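You operate a simulated robot arm through the tools that you are given. There is no shell and no other tool. Be economical: measure what you need, move in short steps, check, and stop when the job is done.

You are at the controls of a simulated robot arm. One attempt, no reset.

JOB
Wash the crawled coat off the pink tile and dip it a third up in the bowl for 3 seconds.
Fine: wash it in the unlabelled pail, wipe its foot on the grey felt pad and put it back.
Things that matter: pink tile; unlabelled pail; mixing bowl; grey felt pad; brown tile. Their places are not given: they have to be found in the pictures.

The check looks at the end state, three seconds after you hand in, the way a careful person would. Anything else that was tipped, shoved, dropped, spilled or broken makes it a failure.

ROBOT AND FRAMES
A 6-joint arm with a two-finger parallel gripper, fixed in place. Base frame: the origin is at the foot of the arm, x ahead of it, y to its left, z up; the work surface is at about z = 88. Units: cm, degrees, N and s.
With the tool pointing down near the work surface it reaches from about 26 to 66 cm from the base axis. Its first joint turns from -66.0 to 66.0 degrees. Payload 2.9 kg.
Tool frame: the origin (TCP) lies between the finger pads and is the grasp point; the fingertips stand 3 cm ahead of it; z points along the fingers, y is the line along which they close. Largest opening 11 cm; finger width 2, thickness 1; the body of the gripper, 4.8 by 11.2 cm, starts 5.5 cm behind the TCP.
Orientation is that of the tool frame in the base frame, as a unit quaternion [x, y, z, w]. With the fingers straight down and closing along the base's y, the tool's x points along the base's -x, its y along +y and its z along -z.

CONTROLS
- The arm moves only by the tool nudge_tool. Its argument "rows" is text: rows parted by semicolons, each of 6 numbers parted by spaces: the shift along the base's x, y, z in cm, then the turn, a rotation vector about the base's x, y, z in degrees. In form: dx dy dz wx wy wz; .... A call has 1 to 20 rows; each row is the pose to reach, as a shift and turn from the pose commanded when the call began. "jaw" is the gripper command, from -1 (shut) to 1 (fully open), values between in proportion, set as the call begins (left out, the last holds). A row lasts 0.2 s, in which the tool goes at most 5 cm and 8.6 degrees; a call with a longer step from one row to the next is refused whole, and so is a gripper value outside its range. A pose out of reach is approached as far as the arm can. The call stops where the force on the tool passes 40 N (or 10 N more than at its start, if that is more) or the arm is blocked; 0.2 s more then pass. The fingers move at their own pace (about 10.8 cm/s each) and stop on an object; they squeeze with about 32 N. The grip force told is the motor's: it shows also when the fingers shut on nothing. Time passes only in rows, and 0.2 s behind the last, so rows that repeat a pose let the fingers close. The reply holds the time, the measured pose of the TCP, the force on the tool along the base axes, the opening and the grip force, in the units named above and with some noise, and new pictures: "views" is both (left out), scene, wrist or none.
- Cameras (640 x 400 px; columns grow to the right, rows downward): "scene" is fixed at [6.3, 42.06, 139.93]; the picture's right is [-0.87, -0.50, 0.00], its down [-0.21, 0.36, -0.91] and it looks along [0.46, -0.79, -0.41] (base axes); focal length 253 px, centre (320, 200). "wrist" rides on the gripper at [-3.6, 0, -5.7] in the tool frame; the picture's right is [0.00, -1.00, 0.00], its down [0.97, 0.00, -0.24] and it looks along [0.24, 0.00, 0.97] (tool axes); focal length 218 px, centre (320, 200).
- locate(camera, pixels): for up to 12 pixels [column, row] of the newest picture of that camera ("zoom" is the newest enlarged one), the place [x, y, z] in the base frame of the surface seen there, good to about 0.3 cm. No time passes.
- enlarge(camera, box): a new picture of the part [left, top, right, bottom] of that camera's present view, enlarged. No time passes.
- hand_in(): hands the job in; it is judged then, once.

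Work in short steps. Measure before you move; look again where a grasp or a placing could have gone wrong, and mend it. You have 80 turns and 120 pictures in all, those below and enlarged ones among them. Open the gripper and draw the arm clear of the work before you hand the job in, unless the task says otherwise; then end with one line.

The tools are called by a JSON object that holds its "fn" and its "kwargs". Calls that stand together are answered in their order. nudge_tool: Moves the arm, as the interface text tells. Its arguments: {"type":"object","properties":{"rows":{"type":"string"},"jaw":{"type":"number"},"views":{"type":"string","enum":["both","scene","wrist","none"]}},"required":["rows"]} The other tools are called the same way: locate (camera, pixels) gives the place of the surface under pixels of a picture; enlarge (camera, box) takes an enlarged picture of a part of a camera's view; hand_in () hands the job in.

At the start:

```text
time: 0.0
tcp_pos: [31.46, 4.84, 133.76]
orientation: [0.0, 1.0, 0.0, -0.001]
force: [-0.6, 0.1, 0.1]
width: 11.01
gripper_force: 0.0
```

scene: 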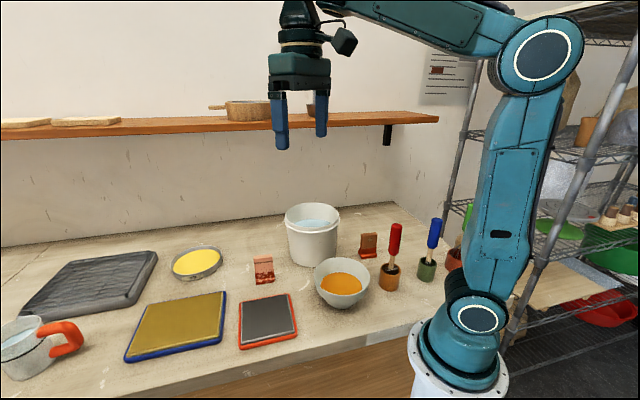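
wrist: 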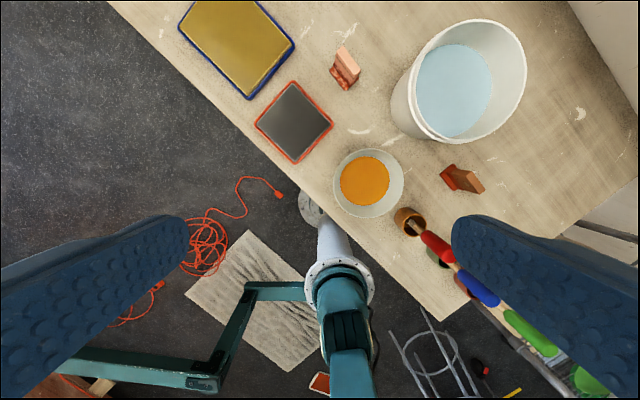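

The pink tile is near scene (263,270), the pail at (312,235), the bowl at (342,285), and the grey pad at (267,320). I'll enlarge these before measuring anything.

{"fn": "enlarge", "kwargs": {"camera": "scene", "box": [220, 190, 400, 350]}}

{"fn": "enlarge", "kwargs": {"camera": "wrist", "box": [240, 10, 540, 230]}}

{"fn": "locate", "kwargs": {"camera": "wrist", "pixels": [[348, 56], [343, 80], [455, 90], [368, 180], [336, 183], [402, 183], [293, 122], [460, 180], [410, 110], [520, 60], [300, 160], [292, 82]]}}

{"fn": "locate", "kwargs": {"camera": "scene", "pixels": [[263, 260], [264, 277], [313, 222], [300, 250], [342, 285], [315, 283], [369, 280], [266, 320], [368, 245], [30, 345], [180, 325], [340, 305]]}}

```text
2.50 times, centred on (310, 270) of scene
```

zoom: 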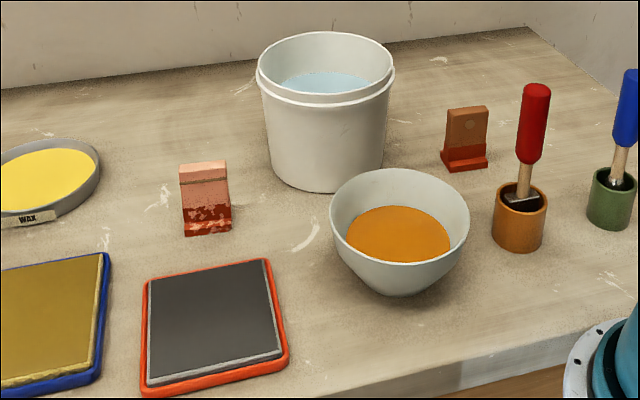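

```text
1.82 times, centred on (390, 120) of wrist
```

zoom: 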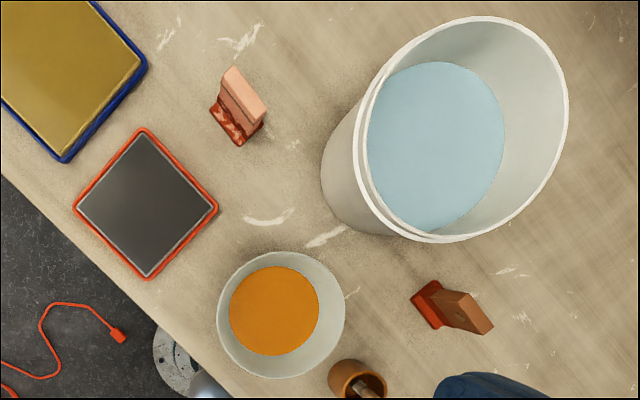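

```text
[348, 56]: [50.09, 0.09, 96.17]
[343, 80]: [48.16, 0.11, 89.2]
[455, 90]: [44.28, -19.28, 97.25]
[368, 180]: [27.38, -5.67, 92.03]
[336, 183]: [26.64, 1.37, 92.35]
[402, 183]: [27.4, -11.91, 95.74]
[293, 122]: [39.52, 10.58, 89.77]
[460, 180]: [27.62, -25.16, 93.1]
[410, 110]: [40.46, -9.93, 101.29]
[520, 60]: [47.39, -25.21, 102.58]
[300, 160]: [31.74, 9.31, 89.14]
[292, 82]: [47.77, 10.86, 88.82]
```

```text
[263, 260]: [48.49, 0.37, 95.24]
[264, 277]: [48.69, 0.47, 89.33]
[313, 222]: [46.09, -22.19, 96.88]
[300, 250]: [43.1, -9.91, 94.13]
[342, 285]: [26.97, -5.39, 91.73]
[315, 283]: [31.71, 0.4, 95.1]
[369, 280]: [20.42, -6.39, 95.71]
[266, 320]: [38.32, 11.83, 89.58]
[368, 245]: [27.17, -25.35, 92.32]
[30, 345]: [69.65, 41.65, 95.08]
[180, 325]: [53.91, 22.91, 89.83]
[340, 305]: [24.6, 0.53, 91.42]
```

I need the tile's exact shape and orientation, and I want to check the pail and the left mug for labels.

{"fn": "enlarge", "kwargs": {"camera": "scene", "box": [240, 245, 288, 290]}}

{"fn": "enlarge", "kwargs": {"camera": "scene", "box": [0, 230, 240, 390]}}

{"fn": "enlarge", "kwargs": {"camera": "scene", "box": [345, 220, 400, 270]}}

{"fn": "enlarge", "kwargs": {"camera": "wrist", "box": [315, 35, 375, 100]}}

```text
8.89 times, centred on (264, 268) of scene
```

zoom: 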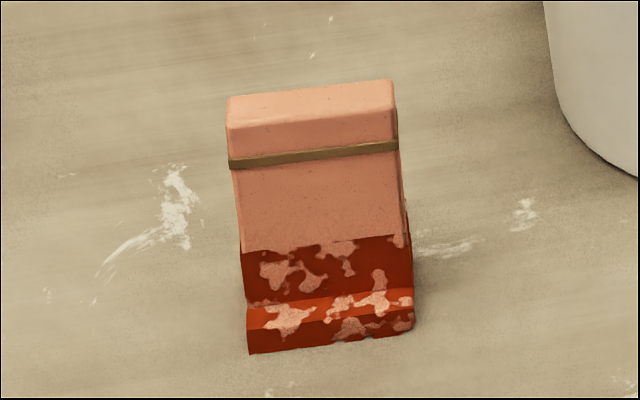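

```text
2.50 times, centred on (120, 310) of scene
```

zoom: 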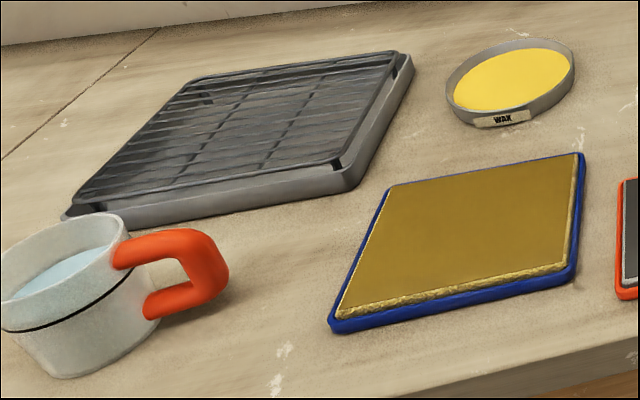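

```text
8.00 times, centred on (372, 245) of scene
```

zoom: 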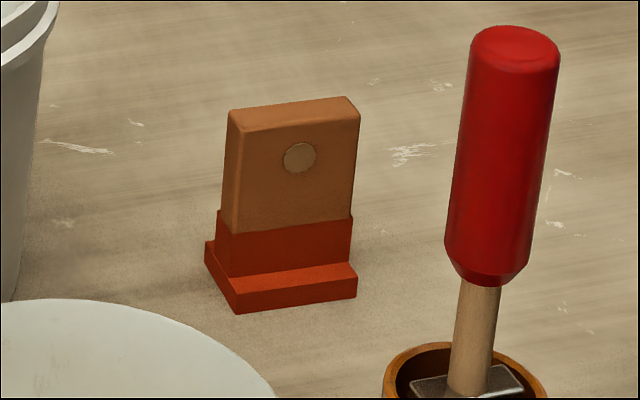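

```text
6.15 times, centred on (345, 68) of wrist
```

zoom: 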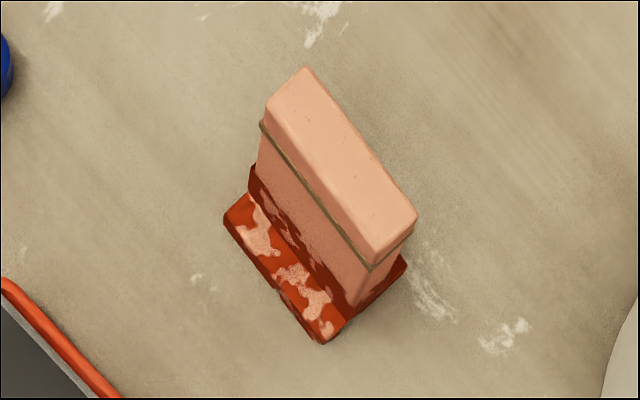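

I'll measure the tile's top corners and foot in the newest zoom.

{"fn": "locate", "kwargs": {"camera": "zoom", "pixels": [[305, 75], [272, 105], [372, 255], [411, 215], [340, 160], [228, 220], [322, 338], [250, 198], [345, 315], [402, 265], [150, 200]]}}

{"fn": "locate", "kwargs": {"camera": "wrist", "pixels": [[300, 83], [258, 124], [294, 162], [331, 124], [293, 122], [424, 30], [523, 60], [448, 139], [395, 110], [455, 90], [370, 150], [368, 217]]}}

{"fn": "locate", "kwargs": {"camera": "scene", "pixels": [[286, 215], [312, 204], [338, 215], [312, 229], [313, 220], [315, 272], [342, 259], [368, 272], [330, 290], [350, 290], [342, 306], [313, 263]]}}

```text
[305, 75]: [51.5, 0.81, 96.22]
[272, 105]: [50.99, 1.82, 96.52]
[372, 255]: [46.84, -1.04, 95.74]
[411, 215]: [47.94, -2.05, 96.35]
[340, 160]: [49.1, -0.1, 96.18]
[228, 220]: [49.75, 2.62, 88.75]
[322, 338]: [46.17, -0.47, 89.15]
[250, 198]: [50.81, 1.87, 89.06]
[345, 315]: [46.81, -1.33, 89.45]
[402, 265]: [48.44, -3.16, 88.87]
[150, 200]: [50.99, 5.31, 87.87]
```

```text
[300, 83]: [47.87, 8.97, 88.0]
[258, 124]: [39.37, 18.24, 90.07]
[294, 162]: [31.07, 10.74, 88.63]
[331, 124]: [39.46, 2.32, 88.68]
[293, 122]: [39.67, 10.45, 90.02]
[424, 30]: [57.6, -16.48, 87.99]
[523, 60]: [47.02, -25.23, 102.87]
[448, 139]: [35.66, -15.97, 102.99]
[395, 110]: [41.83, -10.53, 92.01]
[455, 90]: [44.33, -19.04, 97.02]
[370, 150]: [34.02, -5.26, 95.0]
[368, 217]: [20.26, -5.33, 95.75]
```

```text
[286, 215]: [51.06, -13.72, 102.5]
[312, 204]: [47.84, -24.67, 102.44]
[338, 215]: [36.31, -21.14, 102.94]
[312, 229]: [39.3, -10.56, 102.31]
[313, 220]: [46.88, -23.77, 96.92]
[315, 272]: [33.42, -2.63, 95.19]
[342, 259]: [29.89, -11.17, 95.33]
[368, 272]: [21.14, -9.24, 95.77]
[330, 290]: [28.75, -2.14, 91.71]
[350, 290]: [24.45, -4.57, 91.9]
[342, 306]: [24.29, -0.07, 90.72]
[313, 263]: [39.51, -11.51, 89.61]
```

The tile's top centre is at about (49.2,-0.1,96.3) with its wide axis about 37° from x. I'll move above it with the fingers turned across its thickness.

{"fn": "nudge_tool", "kwargs": {"rows": "2.22 -0.62 -3.22 0 0 7.5; 4.44 -1.24 -6.44 0 0 15; 6.66 -1.86 -9.66 0 0 22.5; 8.88 -2.48 -12.88 0 0 30; 11.1 -3.1 -16.1 0 0 37; 13.3 -3.7 -19.3 0 0 37; 15.5 -4.3 -22.5 0 0 37; 17.74 -4.94 -25.76 0 0 37; 17.74 -4.94 -25.76 0 0 37", "jaw": 0.0}}

```text
time: 2.0
tcp_pos: [48.83, -0.24, 108.22]
orientation: [-0.317, 0.948, 0.001, 0.0]
force: [-0.7, 0.4, -0.2]
width: 5.52
gripper_force: 0.0
```

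scene: 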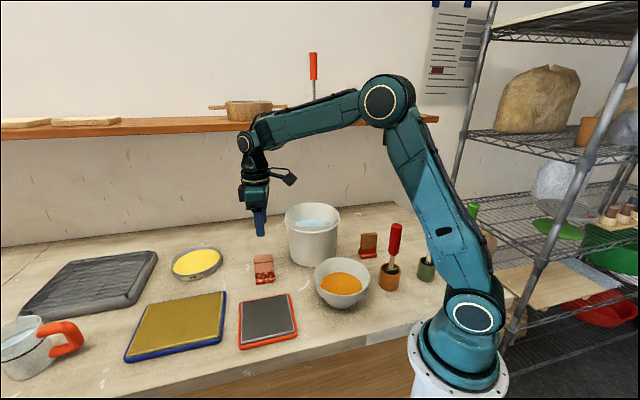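
wrist: 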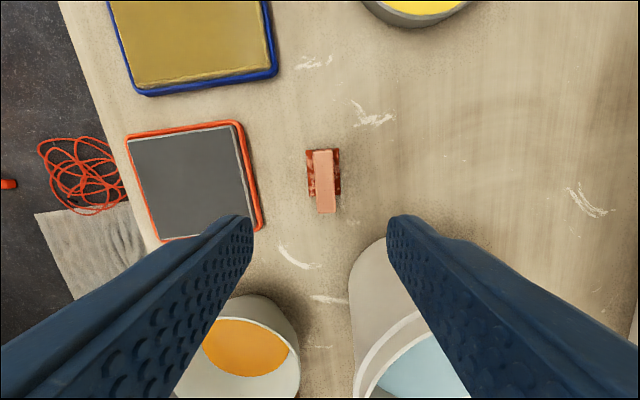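

The tile now sits almost square in the wrist view at (324,180). I'll zoom in and measure it from here.

{"fn": "enlarge", "kwargs": {"camera": "wrist", "box": [284, 140, 364, 220]}}

{"fn": "locate", "kwargs": {"camera": "wrist", "pixels": [[315, 152], [332, 152], [319, 211], [335, 211], [325, 180], [308, 155], [309, 192], [339, 152], [339, 190], [324, 205]]}}

```text
5.00 times, centred on (324, 180) of wrist
```

zoom: 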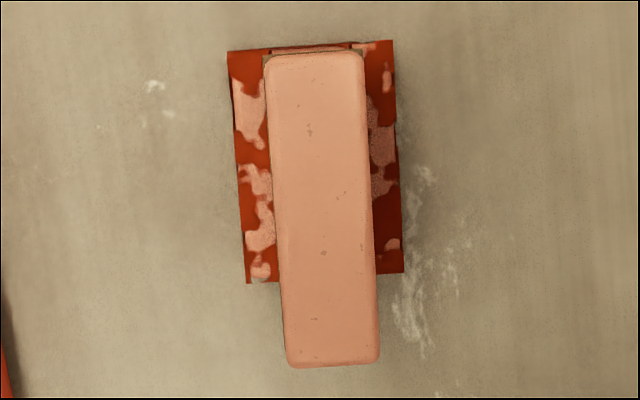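

```text
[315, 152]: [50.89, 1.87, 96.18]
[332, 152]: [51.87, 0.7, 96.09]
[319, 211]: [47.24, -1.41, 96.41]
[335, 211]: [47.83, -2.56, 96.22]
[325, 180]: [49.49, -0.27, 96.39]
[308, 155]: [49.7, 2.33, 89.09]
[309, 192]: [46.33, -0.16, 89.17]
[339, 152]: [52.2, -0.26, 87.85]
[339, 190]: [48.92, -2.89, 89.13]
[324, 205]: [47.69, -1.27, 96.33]
```

The tile axis is about 40.4° and the centre is (49.46,-0.35). I'll turn 3.4° more and drop to just above the tile.

{"fn": "nudge_tool", "kwargs": {"rows": "0.6 -0.1 -2 0 0 3.4; 0.6 -0.1 -5 0 0 3.4; 0.6 -0.1 -7.2 0 0 3.4; 0.6 -0.1 -7.2 0 0 3.4; 0.6 -0.1 -7.2 0 0 3.4"}}

```text
time: 3.2
tcp_pos: [49.35, -0.14, 100.77]
orientation: [-0.345, 0.939, 0.001, 0.0]
force: [0.3, 0.0, 0.2]
width: 5.51
gripper_force: 0.0
```

scene: 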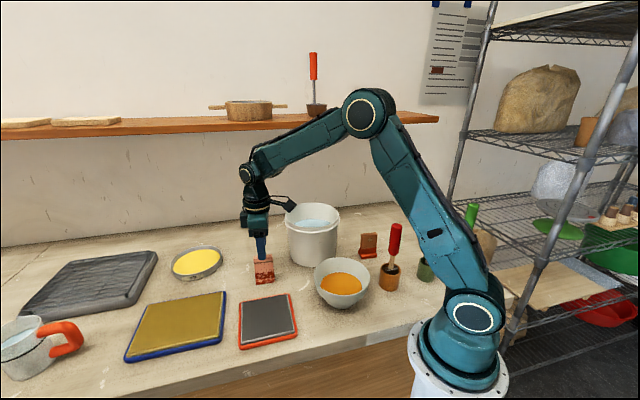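
wrist: 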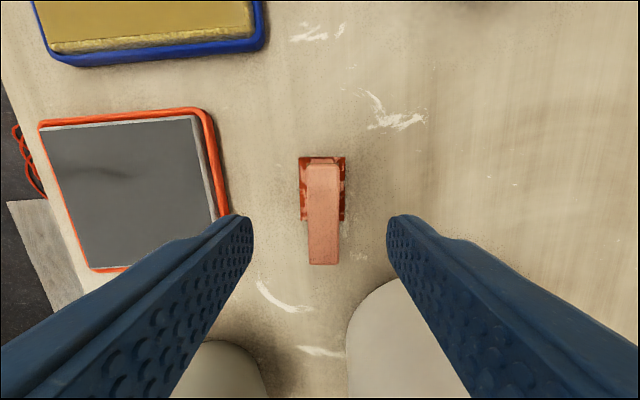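

The tile at (323,210) is centred between the fingers to within a couple of pixels. I'll descend 5 cm and then close.

{"fn": "nudge_tool", "kwargs": {"rows": "0.1 -0.15 -2.5 0 0 0; 0.1 -0.15 -4 0 0 0; 0.1 -0.15 -5.1 0 0 0; 0.1 -0.15 -5.1 0 0 0", "views": "none"}}

{"fn": "nudge_tool", "kwargs": {"rows": "0 0 0 0 0 0; 0 0 0 0 0 0; 0 0 0 0 0 0; 0 0 0 0 0 0", "jaw": -1}}

```text
time: 4.2
tcp_pos: [49.72, -0.28, 95.7]
orientation: [-0.346, 0.938, 0.001, 0.0]
force: [-0.2, -0.4, 1.1]
width: 5.48
gripper_force: 0.0
```

```text
time: 5.2
tcp_pos: [49.71, -0.34, 95.77]
orientation: [-0.345, 0.939, 0.002, 0.0]
force: [0.2, 0.5, 0.3]
width: 1.56
gripper_force: 32.1
```

scene: 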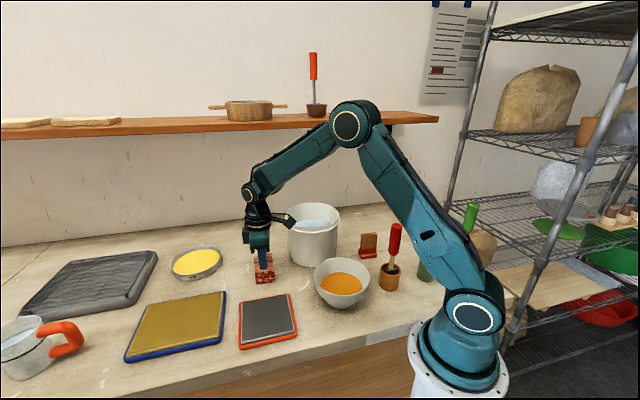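
wrist: 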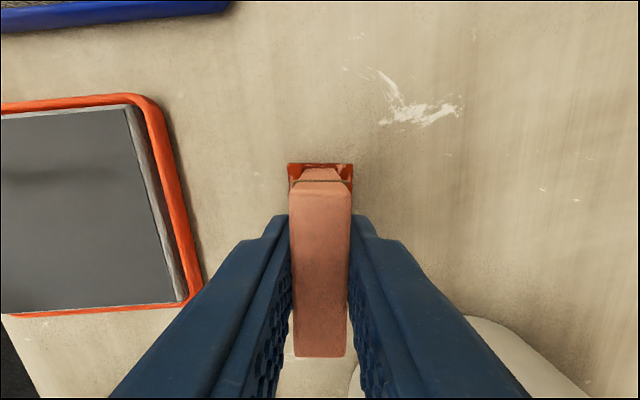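

The tile is held with width 1.56. I'll lift it 18 cm straight up and carry it over the pail centre at (43.7,-17.5).

{"fn": "nudge_tool", "kwargs": {"rows": "0 0 3 0 0 0; 0 0 7 0 0 0; 0 0 11 0 0 0; 0 0 15 0 0 0; 0 0 18 0 0 0; -1.2 -3.4 18 0 0 0; -2.4 -6.8 18 0 0 0; -3.6 -10.2 18 0 0 0; -4.8 -13.7 18 0 0 0; -6 -17.1 18 0 0 0; -6 -17.1 18 0 0 0; -6 -17.1 18 0 0 0"}}

```text
time: 7.8
tcp_pos: [43.75, -17.08, 113.64]
orientation: [-0.346, 0.938, 0.002, -0.001]
force: [0.0, 0.7, -1.0]
width: 1.56
gripper_force: 31.9
```

scene: 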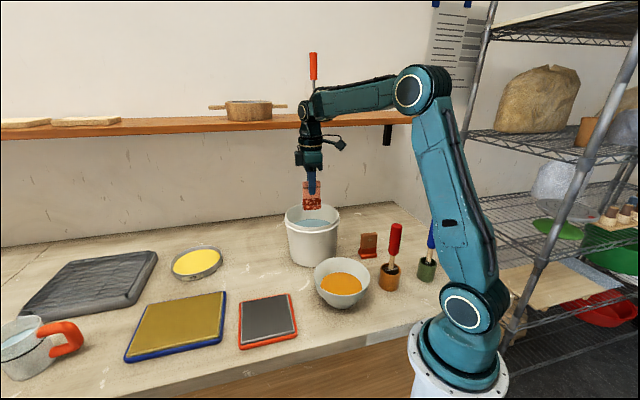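
wrist: 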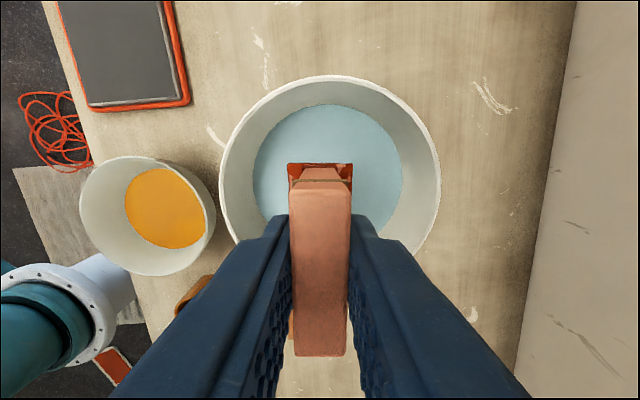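

It's above the pail. I'll measure the rim and water from this angle, plus the bowl rim and glaze level.

{"fn": "locate", "kwargs": {"camera": "wrist", "pixels": [[226, 160], [434, 160], [330, 78], [265, 150], [392, 150], [330, 112], [82, 195], [212, 225], [155, 160], [150, 274], [165, 210], [190, 190]]}}

{"fn": "locate", "kwargs": {"camera": "scene", "pixels": [[286, 214], [338, 214], [313, 230], [312, 202], [324, 285], [342, 277], [359, 285], [342, 290], [342, 260], [343, 275], [316, 270]]}}

```text
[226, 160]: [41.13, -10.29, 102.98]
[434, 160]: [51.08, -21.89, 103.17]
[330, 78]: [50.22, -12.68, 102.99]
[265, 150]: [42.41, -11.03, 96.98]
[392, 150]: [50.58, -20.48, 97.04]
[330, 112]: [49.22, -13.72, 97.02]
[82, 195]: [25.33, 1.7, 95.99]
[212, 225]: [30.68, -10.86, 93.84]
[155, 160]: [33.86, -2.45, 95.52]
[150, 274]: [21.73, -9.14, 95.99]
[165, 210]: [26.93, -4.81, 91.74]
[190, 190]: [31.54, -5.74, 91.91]
```

```text
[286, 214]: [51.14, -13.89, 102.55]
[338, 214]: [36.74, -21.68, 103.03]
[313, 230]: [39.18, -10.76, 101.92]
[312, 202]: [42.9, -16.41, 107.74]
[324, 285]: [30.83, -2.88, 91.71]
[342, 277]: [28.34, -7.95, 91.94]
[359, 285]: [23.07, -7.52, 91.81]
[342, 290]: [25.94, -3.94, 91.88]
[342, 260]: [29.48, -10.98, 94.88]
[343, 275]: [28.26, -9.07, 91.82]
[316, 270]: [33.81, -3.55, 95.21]
```

The pail centre is about (44,-17.5) and the water is at z = 97. I'll lower the tile foot to z = 93, about 4 cm deep, and swish gently.

{"fn": "nudge_tool", "kwargs": {"rows": "0.2 -0.4 -3 0 0 0; 0.2 -0.4 -6 0 0 0; 0.2 -0.4 -8 0 0 0; 0.2 -0.4 -9.5 0 0 0; 0.2 -0.4 -11 0 0 0; 0.2 -0.4 -12.8 0 0 0; 1.2 -0.4 -12.8 0 0 0; 2 0 -12.8 0 0 0; 1 -0.4 -12.8 0 0 0; 0 -0.4 -12.8 0 0 0; -1 -0.8 -12.8 0 0 0; -1.6 -0.8 -12.8 0 0 0; -0.6 -0.4 -12.8 0 0 0; 0.2 0.6 -12.8 0 0 0; 0.2 1.2 -12.8 0 0 0; 0.2 0 -12.8 0 0 0; 0.2 -1.2 -12.8 0 0 0; 0.2 -2 -12.8 0 0 0; 0.2 -1.2 -12.8 0 0 0; 0.2 -0.4 -12.8 0 0 0"}}

```text
time: 12.0
tcp_pos: [43.99, -17.89, 100.77]
orientation: [-0.346, 0.938, 0.0, 0.0]
force: [-0.1, -1.2, -1.0]
width: 1.56
gripper_force: 32.6
```

scene: 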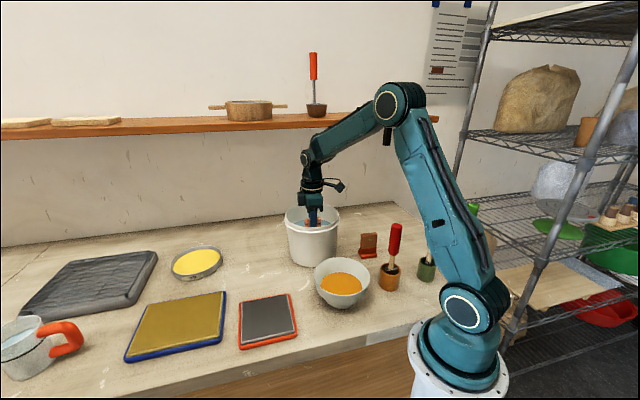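
wrist: 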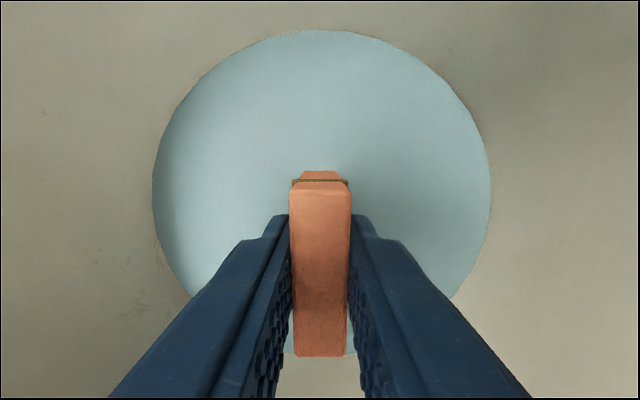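

I'll swish it a little more, then lift to 113.6 and let it drip over the pail.

{"fn": "nudge_tool", "kwargs": {"rows": "1 0 0 0 0 0; 1.8 0.4 0 0 0 0; 0.8 0 0 0 0 0; -0.8 0 0 0 0 0; -1.8 -0.4 0 0 0 0; -0.8 0 0 0 0 0; 0.8 0 0 0 0 0; 0 0 0 0 0 0; 0 0 2 0 0 0; 0 0 4 0 0 0; 0 0 6 0 0 0; 0 0 8 0 0 0; 0 0 10.5 0 0 0; 0 0 13 0 0 0; 0 0 13 0 0 0; 0 0 13 0 0 0; 0 0 13 0 0 0; 0 0 13 0 0 0; 0 0 13 0 0 0; 0 0 13 0 0 0", "views": "scene"}}

{"fn": "enlarge", "kwargs": {"camera": "scene", "box": [285, 165, 345, 225]}}

```text
time: 16.2
tcp_pos: [43.86, -17.63, 114.02]
orientation: [-0.345, 0.939, 0.0, 0.001]
force: [-0.2, 0.2, -0.7]
width: 1.53
gripper_force: 31.4
```

scene: 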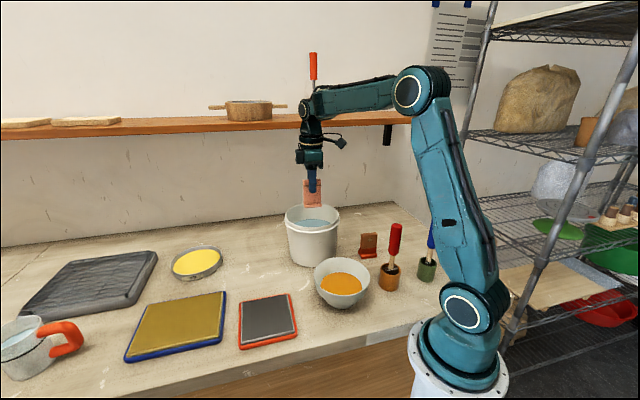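

```text
6.67 times, centred on (315, 195) of scene
```

zoom: 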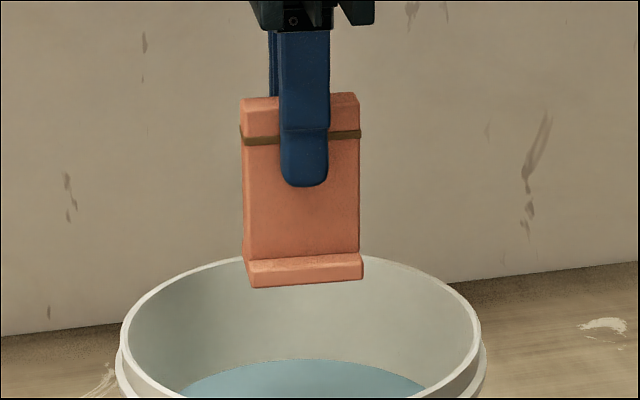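

The coat is fully gone at zoom (300,200). I'll let it drip two more seconds and then carry it over the bowl centre at (27.1,-5.0), still high.

{"fn": "nudge_tool", "kwargs": {"rows": "0 0 0 0 0 0; 0 0 0 0 0 0; 0 0 0 0 0 0; 0 0 0 0 0 0; 0 0 0 0 0 0; 0 0 0 0 0 0; 0 0 0 0 0 0; 0 0 0 0 0 0; 0 0 0 0 0 0; -2.8 2.1 0 0 0 0; -5.6 4.2 0 0 0 0; -8.4 6.3 0 0 0 0; -11.2 8.4 0 0 0 0; -14 10.6 0 0 0 0; -16.8 12.7 0 0 0 0; -16.8 12.7 0 0 0 0; -16.8 12.7 0 0 0 0"}}

```text
time: 19.8
tcp_pos: [27.2, -4.9, 113.76]
orientation: [-0.345, 0.939, 0.001, 0.0]
force: [-0.3, 1.0, -0.6]
width: 1.58
gripper_force: 31.5
```

scene: 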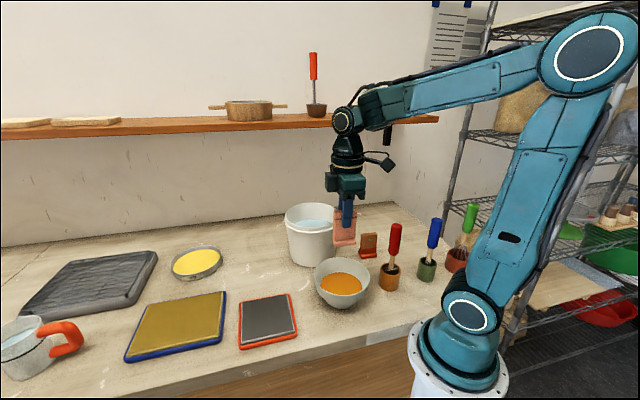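
wrist: 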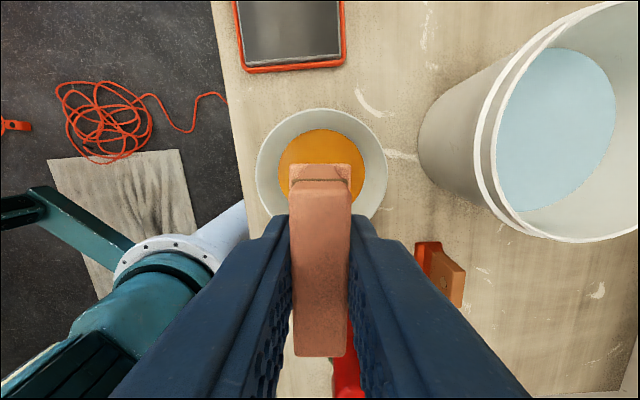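

The red brush handle shows at wrist (345,370), close to the gripper's path. I'll measure it before lowering, along with the bowl rim.

{"fn": "locate", "kwargs": {"camera": "scene", "pixels": [[395, 226], [394, 240], [392, 258], [389, 285], [437, 220], [344, 243], [337, 244], [354, 244]]}}

{"fn": "locate", "kwargs": {"camera": "wrist", "pixels": [[258, 170], [386, 170], [320, 109], [283, 155], [362, 155], [321, 131], [263, 198], [380, 200], [340, 375]]}}

{"fn": "enlarge", "kwargs": {"camera": "scene", "box": [310, 160, 420, 310]}}

```text
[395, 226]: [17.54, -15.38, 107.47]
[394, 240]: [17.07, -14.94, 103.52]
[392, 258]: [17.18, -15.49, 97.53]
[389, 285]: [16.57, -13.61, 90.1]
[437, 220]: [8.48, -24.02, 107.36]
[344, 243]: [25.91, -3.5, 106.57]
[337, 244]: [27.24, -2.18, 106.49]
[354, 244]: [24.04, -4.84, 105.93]
```

```text
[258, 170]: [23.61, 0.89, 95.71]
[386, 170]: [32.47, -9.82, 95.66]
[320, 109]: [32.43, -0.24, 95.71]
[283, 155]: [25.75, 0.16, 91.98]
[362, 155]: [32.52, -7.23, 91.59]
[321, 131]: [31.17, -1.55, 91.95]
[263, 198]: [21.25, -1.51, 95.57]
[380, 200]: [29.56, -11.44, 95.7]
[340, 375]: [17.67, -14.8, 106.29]
```

```text
2.67 times, centred on (365, 235) of scene
```

zoom: 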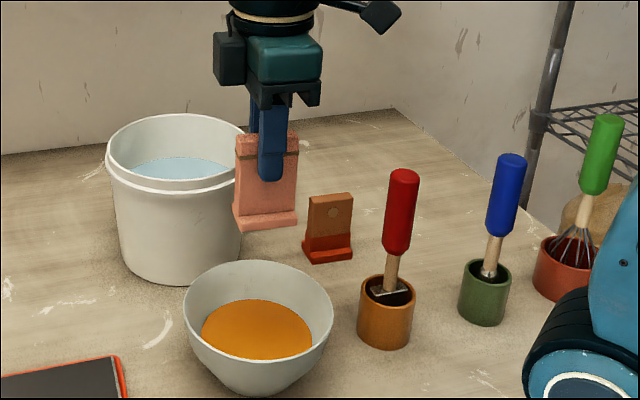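

The brush top is at (17.3,-15.1,108), about 14 cm to the tool's +x side. I need the extent of the knob sticking out there at scene (388,168).

{"fn": "locate", "kwargs": {"camera": "scene", "pixels": [[388, 163], [382, 168], [370, 162], [394, 162], [362, 196], [362, 182], [378, 157]]}}

```text
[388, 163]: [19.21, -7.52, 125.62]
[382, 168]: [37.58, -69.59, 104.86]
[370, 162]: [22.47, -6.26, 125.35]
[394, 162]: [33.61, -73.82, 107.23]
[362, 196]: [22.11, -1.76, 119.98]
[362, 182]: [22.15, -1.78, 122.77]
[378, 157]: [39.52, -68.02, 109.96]
```

There's at least 7 cm of clearance to the brush. With the glaze at z = 91.84 and the tile 8.3 cm tall, the foot goes to 89.08 (dz -17.1) for about 3 s.

{"fn": "nudge_tool", "kwargs": {"rows": "0 -0.1 -4 0 0 0; 0 -0.1 -8 0 0 0; 0 -0.1 -11 0 0 0; 0 -0.1 -13.5 0 0 0; 0 -0.1 -15.3 0 0 0; 0 -0.1 -17.1 0 0 0; 0 -0.1 -17.1 0 0 0; 0 -0.1 -17.1 0 0 0; 0 -0.1 -17.1 0 0 0; 0 -0.1 -17.1 0 0 0; 0 -0.1 -17.1 0 0 0; 0 -0.1 -17.1 0 0 0; 0 -0.1 -17.1 0 0 0; 0 -0.1 -17.1 0 0 0; 0 -0.1 -17.1 0 0 0; 0 -0.1 -17.1 0 0 0; 0 -0.1 -17.1 0 0 0; 0 -0.1 -17.1 0 0 0; 0 -0.1 -17.1 0 0 0"}}

```text
time: 23.8
tcp_pos: [27.22, -5.25, 96.8]
orientation: [-0.345, 0.939, 0.001, -0.001]
force: [-0.4, 0.4, -1.1]
width: 1.56
gripper_force: 31.9
```

scene: 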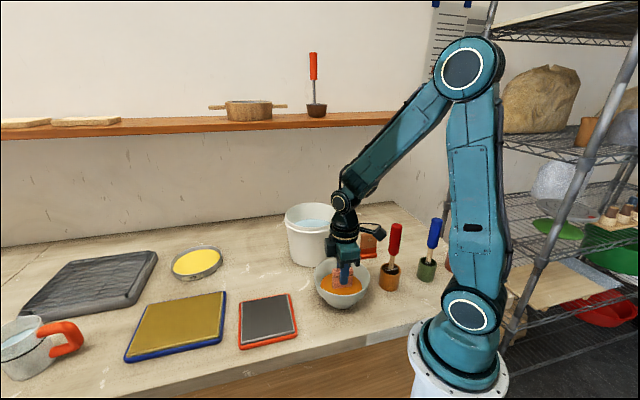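
wrist: 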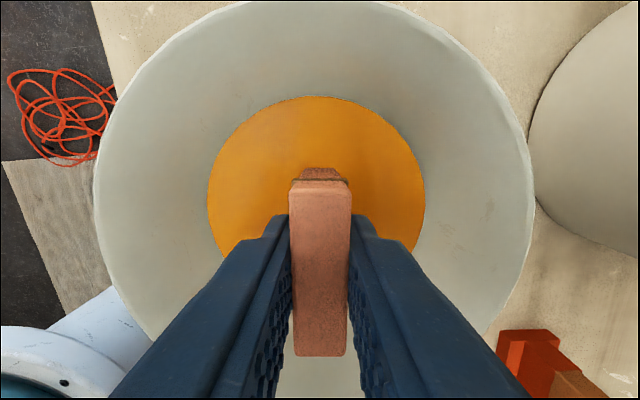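

It reached full depth with no contact force and has been there about 2.8 s. I'll lift straight out now and drip over the bowl.

{"fn": "nudge_tool", "kwargs": {"rows": "0 0 2 0 0 0; 0 0 4 0 0 0; 0 0 7 0 0 0; 0 0 10 0 0 0; 0 0 10 0 0 0; 0 0 10 0 0 0; 0 0 10 0 0 0; 0 0 10 0 0 0; 0 0 10 0 0 0; 0 0 10 0 0 0; 0 0 10 0 0 0; 0 0 10 0 0 0; 0 0 10 0 0 0; 0 0 10 0 0 0; 0 0 10 0 0 0; 0 0 10 0 0 0; 0 0 10 0 0 0; 0 0 10 0 0 0; 0 0 10 0 0 0", "views": "scene"}}

{"fn": "enlarge", "kwargs": {"camera": "scene", "box": [310, 220, 380, 290]}}

```text
time: 27.8
tcp_pos: [26.99, -5.19, 106.88]
orientation: [-0.345, 0.939, 0.001, 0.0]
force: [0.9, 0.4, -0.7]
width: 1.57
gripper_force: 32.3
```

scene: 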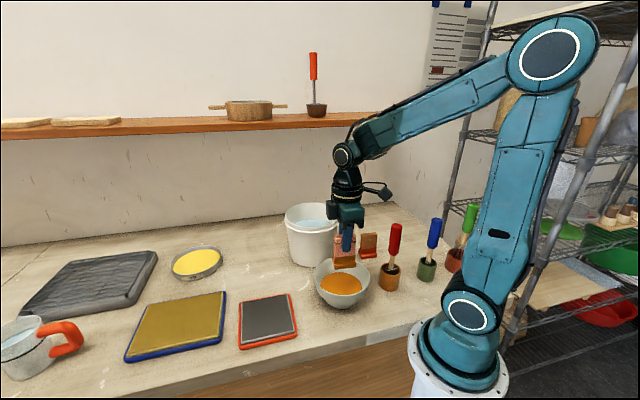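

```text
5.71 times, centred on (345, 255) of scene
```

zoom: 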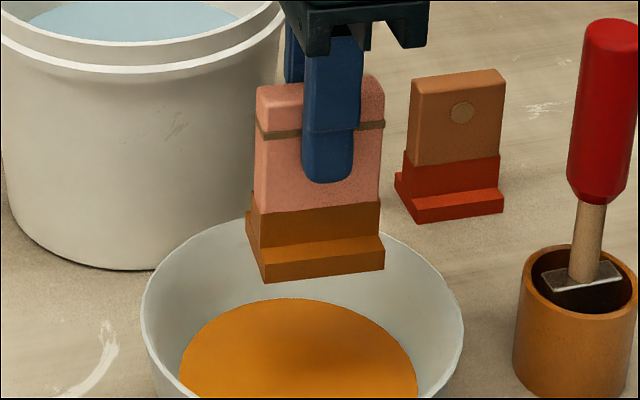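

The coat is even and a third up, matching the brown tile. I'll carry it above the grey pad centre at (39.4,10.3) and measure the pad surface on the way.

{"fn": "locate", "kwargs": {"camera": "scene", "pixels": [[250, 305], [282, 302], [250, 338], [285, 335], [266, 320], [243, 301], [289, 295], [241, 346], [296, 338], [266, 330]]}}

{"fn": "nudge_tool", "kwargs": {"rows": "2 2.6 0 0 0 0; 4.1 5.2 0 0 0 0; 6.2 7.8 0 0 0 0; 8.2 10.4 0 0 0 0; 10.3 13 0 0 0 0; 12.3 15.5 0 0 0 0; 12.3 15.5 0 0 0 0; 12.3 15.5 0 0 0 0"}}

```text
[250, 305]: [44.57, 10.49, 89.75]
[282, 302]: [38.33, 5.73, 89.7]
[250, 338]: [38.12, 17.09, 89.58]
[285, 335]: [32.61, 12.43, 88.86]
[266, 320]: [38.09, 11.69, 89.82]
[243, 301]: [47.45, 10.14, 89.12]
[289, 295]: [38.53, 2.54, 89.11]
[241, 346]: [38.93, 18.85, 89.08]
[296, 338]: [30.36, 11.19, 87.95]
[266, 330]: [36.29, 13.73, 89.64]
```

```text
time: 29.6
tcp_pos: [39.68, 10.14, 106.92]
orientation: [-0.346, 0.938, 0.0, 0.0]
force: [0.3, -0.5, -0.9]
width: 1.54
gripper_force: 32.2
```

scene: 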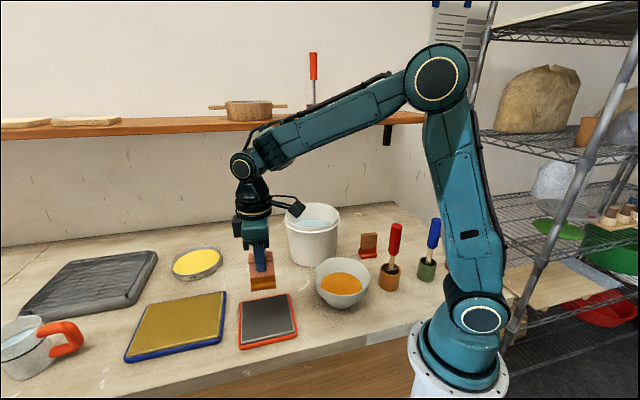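
wrist: 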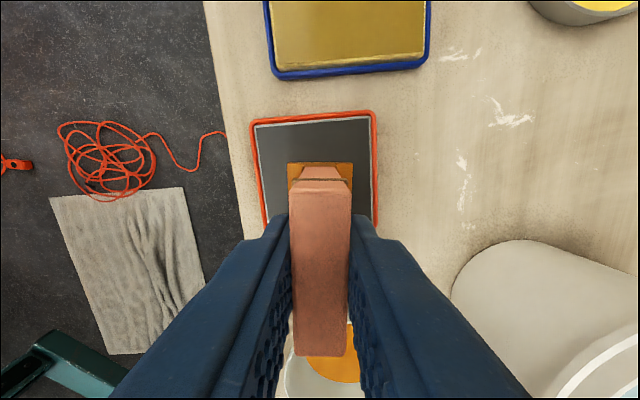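

The pad top is at z = 89.75 and its centre is about (38.8,10.7). I'll descend to near contact at dz about -9.35, in small steps.

{"fn": "nudge_tool", "kwargs": {"rows": "-0.7 0.4 -3 0 0 0; -0.7 0.4 -6 0 0 0; -0.7 0.4 -8 0 0 0; -0.7 0.4 -9 0 0 0; -0.7 0.4 -9.2 0 0 0; -0.7 0.4 -9.3 0 0 0; -0.7 0.4 -9.4 0 0 0; -0.7 0.4 -9.4 0 0 0", "views": "scene"}}

```text
time: 31.4
tcp_pos: [38.92, 10.6, 97.41]
orientation: [-0.345, 0.939, 0.001, 0.002]
force: [-6.3, -6.7, 24.8]
width: 1.53
gripper_force: 32.4
```

scene: 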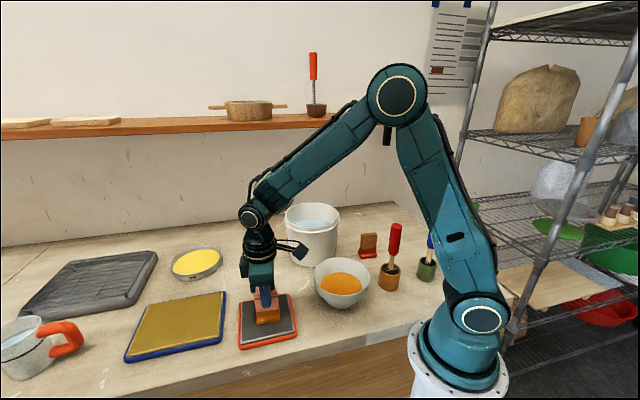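

Contact reads 25 N, which is more than needed. I'll ease up slightly and stroke along the tile's long axis.

{"fn": "nudge_tool", "kwargs": {"rows": "0 0 0.06 0 0 0; 0 0 0.06 0 0 0", "views": "none"}}

```text
time: 32.0
tcp_pos: [38.86, 10.7, 97.55]
orientation: [-0.345, 0.939, 0.001, 0.001]
force: [-2.0, -4.2, 22.7]
width: 1.56
gripper_force: 31.6
```

{"fn": "nudge_tool", "kwargs": {"rows": "0 0 0.1 0 0 0; 0 0 0.14 0 0 0; 0 0 0.14 0 0 0", "views": "none"}}

```text
time: 32.8
tcp_pos: [38.72, 10.69, 97.59]
orientation: [-0.346, 0.938, 0.0, -0.001]
force: [0.3, 0.8, 1.7]
width: 1.53
gripper_force: 32.0
```

It's now a light 1.7 N. I'll press down 0.06 cm and stroke ±1.6 cm along the tile's long axis.

{"fn": "nudge_tool", "kwargs": {"rows": "0 0 -0.06 0 0 0; 0.4 0.34 -0.06 0 0 0; 0.8 0.68 -0.06 0 0 0; 1.2 1.0 -0.06 0 0 0; 0.8 0.68 -0.06 0 0 0; 0.4 0.34 -0.06 0 0 0; 0 0 -0.06 0 0 0; -0.4 -0.34 -0.06 0 0 0; -0.8 -0.68 -0.06 0 0 0; -1.2 -1 -0.06 0 0 0; -0.8 -0.68 -0.06 0 0 0; -0.4 -0.34 -0.06 0 0 0; 0 0 -0.06 0 0 0"}}

```text
time: 35.6
tcp_pos: [38.66, 10.61, 97.55]
orientation: [-0.345, 0.939, 0.0, 0.001]
force: [-5.6, -4.6, 21.4]
width: 1.53
gripper_force: 31.7
```

scene: 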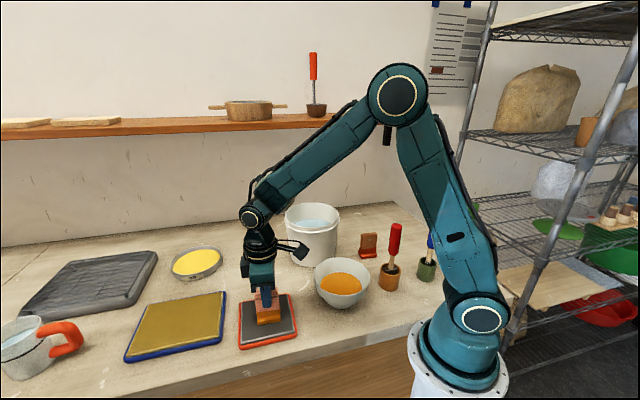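
wrist: 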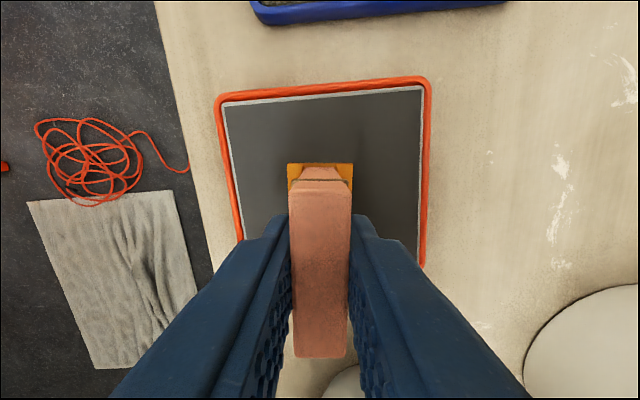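

The stroke was in contact at 21 N. I'll lift straight up and look at the pad for the wiped mark and any shift.

{"fn": "nudge_tool", "kwargs": {"rows": "0 0 1 0 0 0; 0 0 4 0 0 0; 0 0 8 0 0 0; 0 0 10 0 0 0; 3 -3 10 0 0 0; 6 -6 10 0 0 0; 6 -6 10 0 0 0"}}

{"fn": "enlarge", "kwargs": {"camera": "scene", "box": [220, 230, 320, 360]}}

{"fn": "locate", "kwargs": {"camera": "scene", "pixels": [[243, 301], [289, 295], [241, 346], [296, 338]]}}

```text
time: 37.2
tcp_pos: [44.54, 4.71, 107.39]
orientation: [-0.346, 0.938, 0.0, 0.0]
force: [1.4, -0.1, -1.0]
width: 1.53
gripper_force: 32.1
```

scene: 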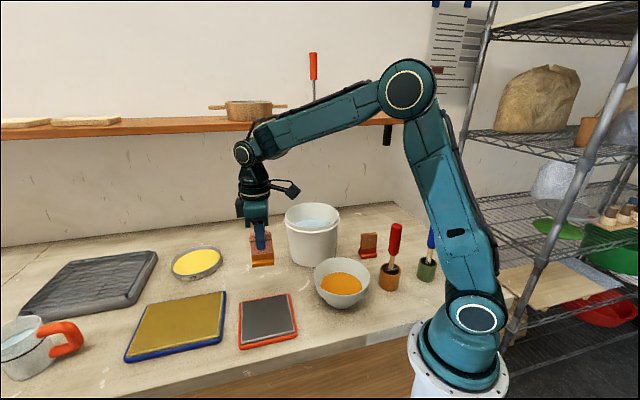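
wrist: 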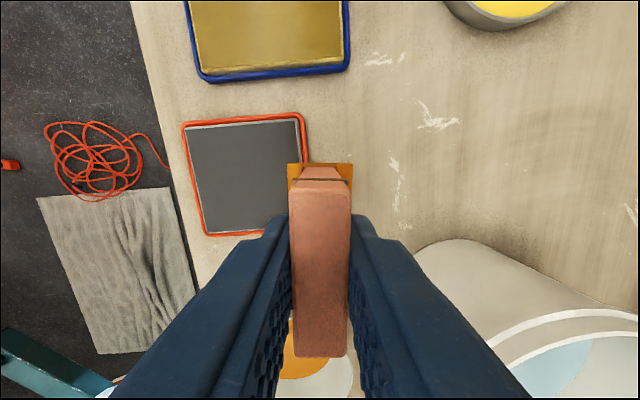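

```text
3.08 times, centred on (270, 295) of scene
```

zoom: 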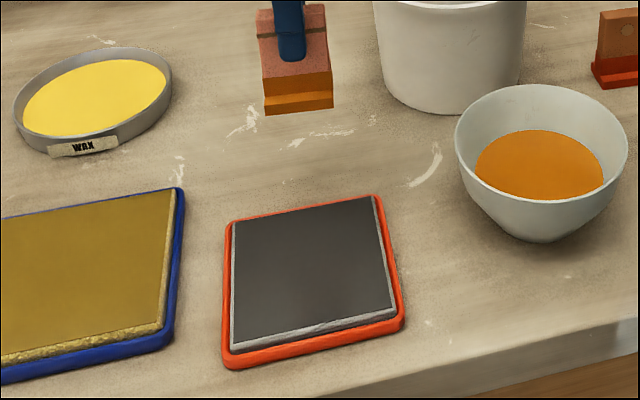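

```text
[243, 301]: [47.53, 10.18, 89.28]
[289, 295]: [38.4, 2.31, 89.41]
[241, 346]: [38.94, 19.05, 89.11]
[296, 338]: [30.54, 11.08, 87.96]
```

The pad hasn't moved, but it shows no visible smear, so I'll check the foot's underside. I'll raise the tile and tilt it 48° towards the scene camera.

{"fn": "nudge_tool", "kwargs": {"rows": "0 0 4 0 0 0; 0 0 8 0 0 0; 0 0 8 5.65 5.65 0; 0 0 8 11.3 11.3 0; 0 0 8 17 17 0; 0 0 8 22.6 22.6 0; 0 0 8 28.3 28.3 0; 0 0 8 34 34 0; 0 0 8 34 34 0", "views": "scene"}}

{"fn": "enlarge", "kwargs": {"camera": "scene", "box": [215, 180, 305, 260]}}

```text
time: 39.2
tcp_pos: [35.07, 8.1, 103.29]
orientation: [-0.315, 0.857, 0.371, -0.169]
force: [0.0, 0.0, -1.0]
width: 1.54
gripper_force: 32.2
out of reach, approached as far as the arm can: row 4, 5, 6, 7, 8, 9
```

scene: 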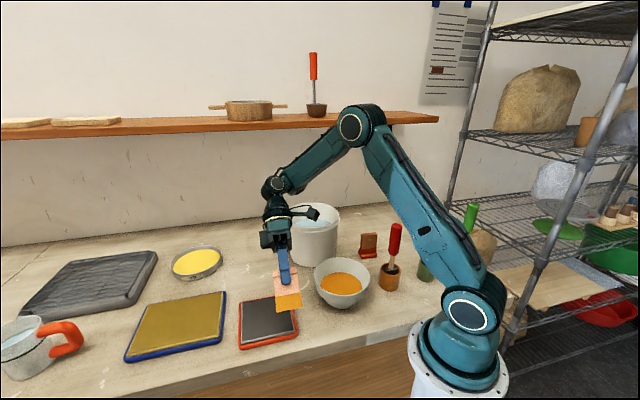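

```text
5.00 times, centred on (260, 220) of scene
```

zoom: 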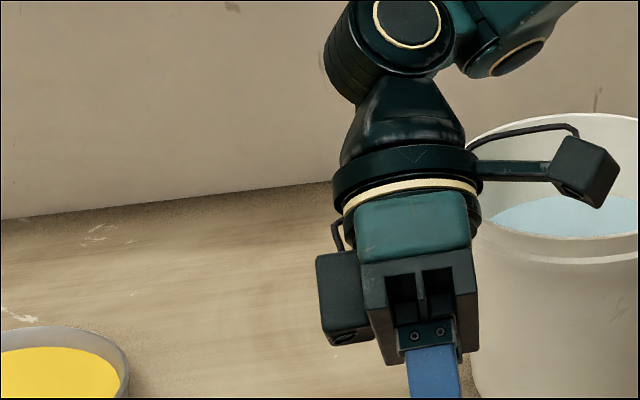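

The arm couldn't hold position and drifted to (35,8,103), but it hit nothing. I'll look at the tile here.

{"fn": "enlarge", "kwargs": {"camera": "scene", "box": [260, 255, 320, 315]}}

```text
6.67 times, centred on (290, 285) of scene
```

zoom: 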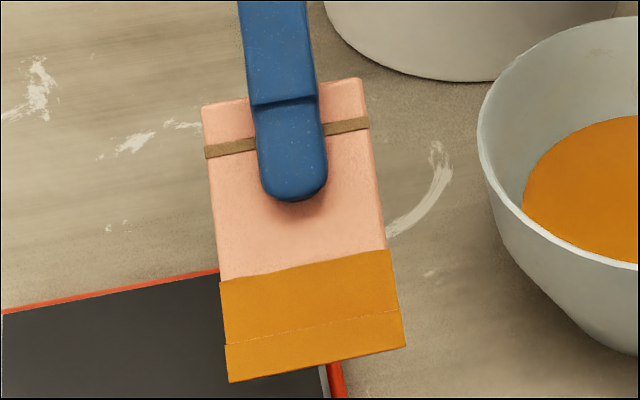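

The underside isn't visible this way, so I'll return to vertical by reversing the tilt and give the foot a second, longer wipe to be sure.

{"fn": "nudge_tool", "kwargs": {"rows": "0 0 1 -5.65 -5.65 0; 0 0 2 -11.3 -11.3 0; 0 0 2 -17 -17 0; 0 0 2 -22.6 -22.6 0; 0 0 2 -28.3 -28.3 0; 0 0 2 -34 -34 0; 0 0 2 -34 -34 0; 0 0 2 -34 -34 0"}}

```text
time: 41.0
tcp_pos: [35.13, 7.87, 105.4]
orientation: [-0.346, 0.938, 0.0, 0.0]
force: [-0.5, 0.5, -0.7]
width: 1.56
gripper_force: 32.1
```

scene: 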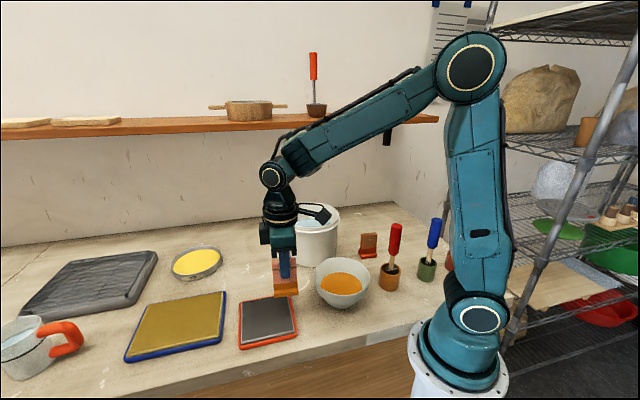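
wrist: 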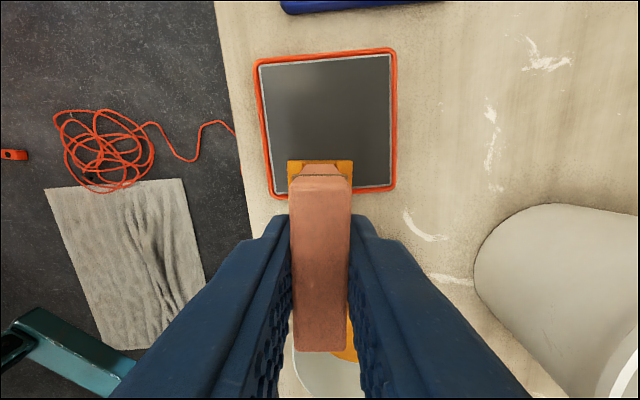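

I'll look closely at the pad surface at wrist (325,120) for glaze traces.

{"fn": "enlarge", "kwargs": {"camera": "wrist", "box": [245, 40, 405, 210]}}

```text
2.35 times, centred on (325, 125) of wrist
```

zoom: 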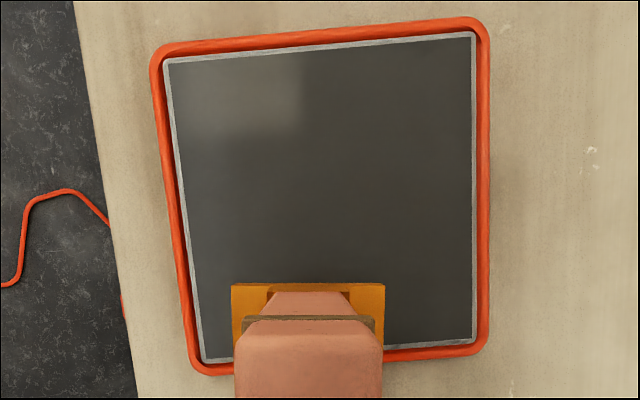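

There's no visible trace, which isn't conclusive. I'll move back over the pad centre and descend to near contact.

{"fn": "nudge_tool", "kwargs": {"rows": "1.8 1.4 -1 0 0 0; 3.7 2.75 -3 0 0 0; 3.7 2.75 -6 0 0 0; 3.7 2.75 -7.3 0 0 0; 3.7 2.75 -7.6 0 0 0; 3.7 2.75 -7.7 0 0 0; 3.7 2.75 -7.75 0 0 0; 3.7 2.75 -7.75 0 0 0", "views": "none"}}

```text
time: 42.8
tcp_pos: [38.85, 10.7, 97.82]
orientation: [-0.345, 0.939, 0.001, 0.0]
force: [-0.3, -0.1, -0.4]
width: 1.59
gripper_force: 32.4
```

{"fn": "nudge_tool", "kwargs": {"rows": "0 0 -0.1 0 0 0; 0 0 -0.2 0 0 0; 0 0 -0.25 0 0 0; 0 0 -0.25 0 0 0", "views": "none"}}

```text
time: 43.8
tcp_pos: [38.92, 10.62, 97.61]
orientation: [-0.345, 0.938, 0.001, 0.001]
force: [-6.2, -1.4, 26.7]
width: 1.58
gripper_force: 31.4
```

It's in contact at 26 N. I'll ease slightly, stroke ±2 cm along the long axis twice, and lift.

{"fn": "nudge_tool", "kwargs": {"rows": "0 0 0.04 0 0 0; 0.5 0.43 0.04 0 0 0; 1 0.85 0.04 0 0 0; 1.5 1.28 0.04 0 0 0; 1 0.85 0.04 0 0 0; 0.5 0.43 0.04 0 0 0; 0 0 0.04 0 0 0; -0.5 -0.43 0.04 0 0 0; -1 -0.85 0.04 0 0 0; -1.5 -1.28 0.04 0 0 0; -1 -0.85 0.04 0 0 0; -0.5 -0.43 0.04 0 0 0; 0 0 0.04 0 0 0; 0.5 0.43 0.04 0 0 0; 1 0.85 0.04 0 0 0; 1.5 1.28 0.04 0 0 0; 1 0.85 0.04 0 0 0; 0.5 0.43 0.04 0 0 0; 0 0 0.04 0 0 0", "views": "none"}}

{"fn": "nudge_tool", "kwargs": {"rows": "0 0 1 0 0 0; 0 0 4 0 0 0; 0 0 7 0 0 0; 2.7 -2.7 7 0 0 0; 5.4 -5.4 7 0 0 0; 8 -8 7 0 0 0; 10.8 -11 7 0 0 0; 10.8 -11 7 0 0 0; 10.8 -11 7 0 0 0"}}

{"fn": "enlarge", "kwargs": {"camera": "scene", "box": [220, 230, 320, 360]}}

{"fn": "locate", "kwargs": {"camera": "scene", "pixels": [[243, 301], [289, 295], [241, 346], [296, 338]]}}

```text
time: 47.8
tcp_pos: [38.93, 10.7, 97.54]
orientation: [-0.345, 0.938, 0.0, 0.0]
force: [-0.3, -1.1, -0.8]
width: 1.58
gripper_force: 32.3
```

```text
time: 49.8
tcp_pos: [49.85, -0.31, 104.42]
orientation: [-0.345, 0.939, 0.001, 0.0]
force: [-0.6, 0.3, -1.1]
width: 1.56
gripper_force: 32.4
```

scene: 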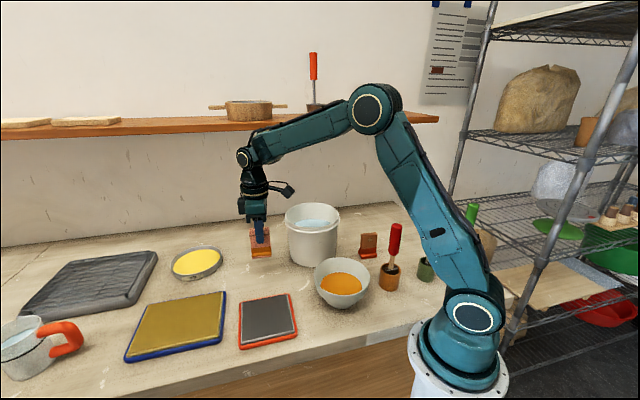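
wrist: 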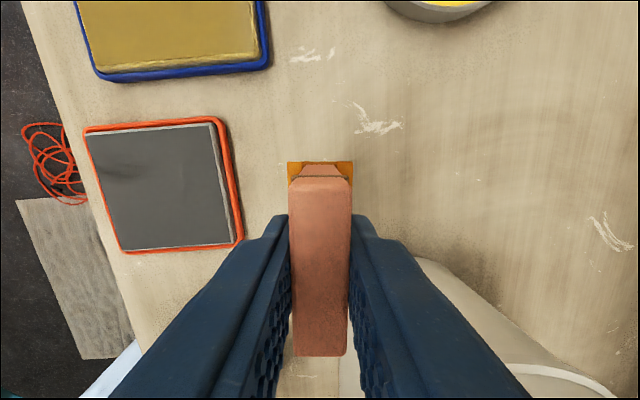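

```text
3.08 times, centred on (270, 295) of scene
```

zoom: 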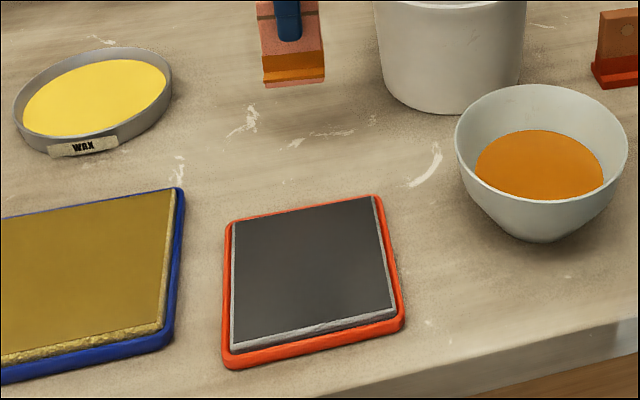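

```text
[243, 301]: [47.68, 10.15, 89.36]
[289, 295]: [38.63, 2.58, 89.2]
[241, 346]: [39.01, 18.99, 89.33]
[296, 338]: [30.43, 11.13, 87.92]
```

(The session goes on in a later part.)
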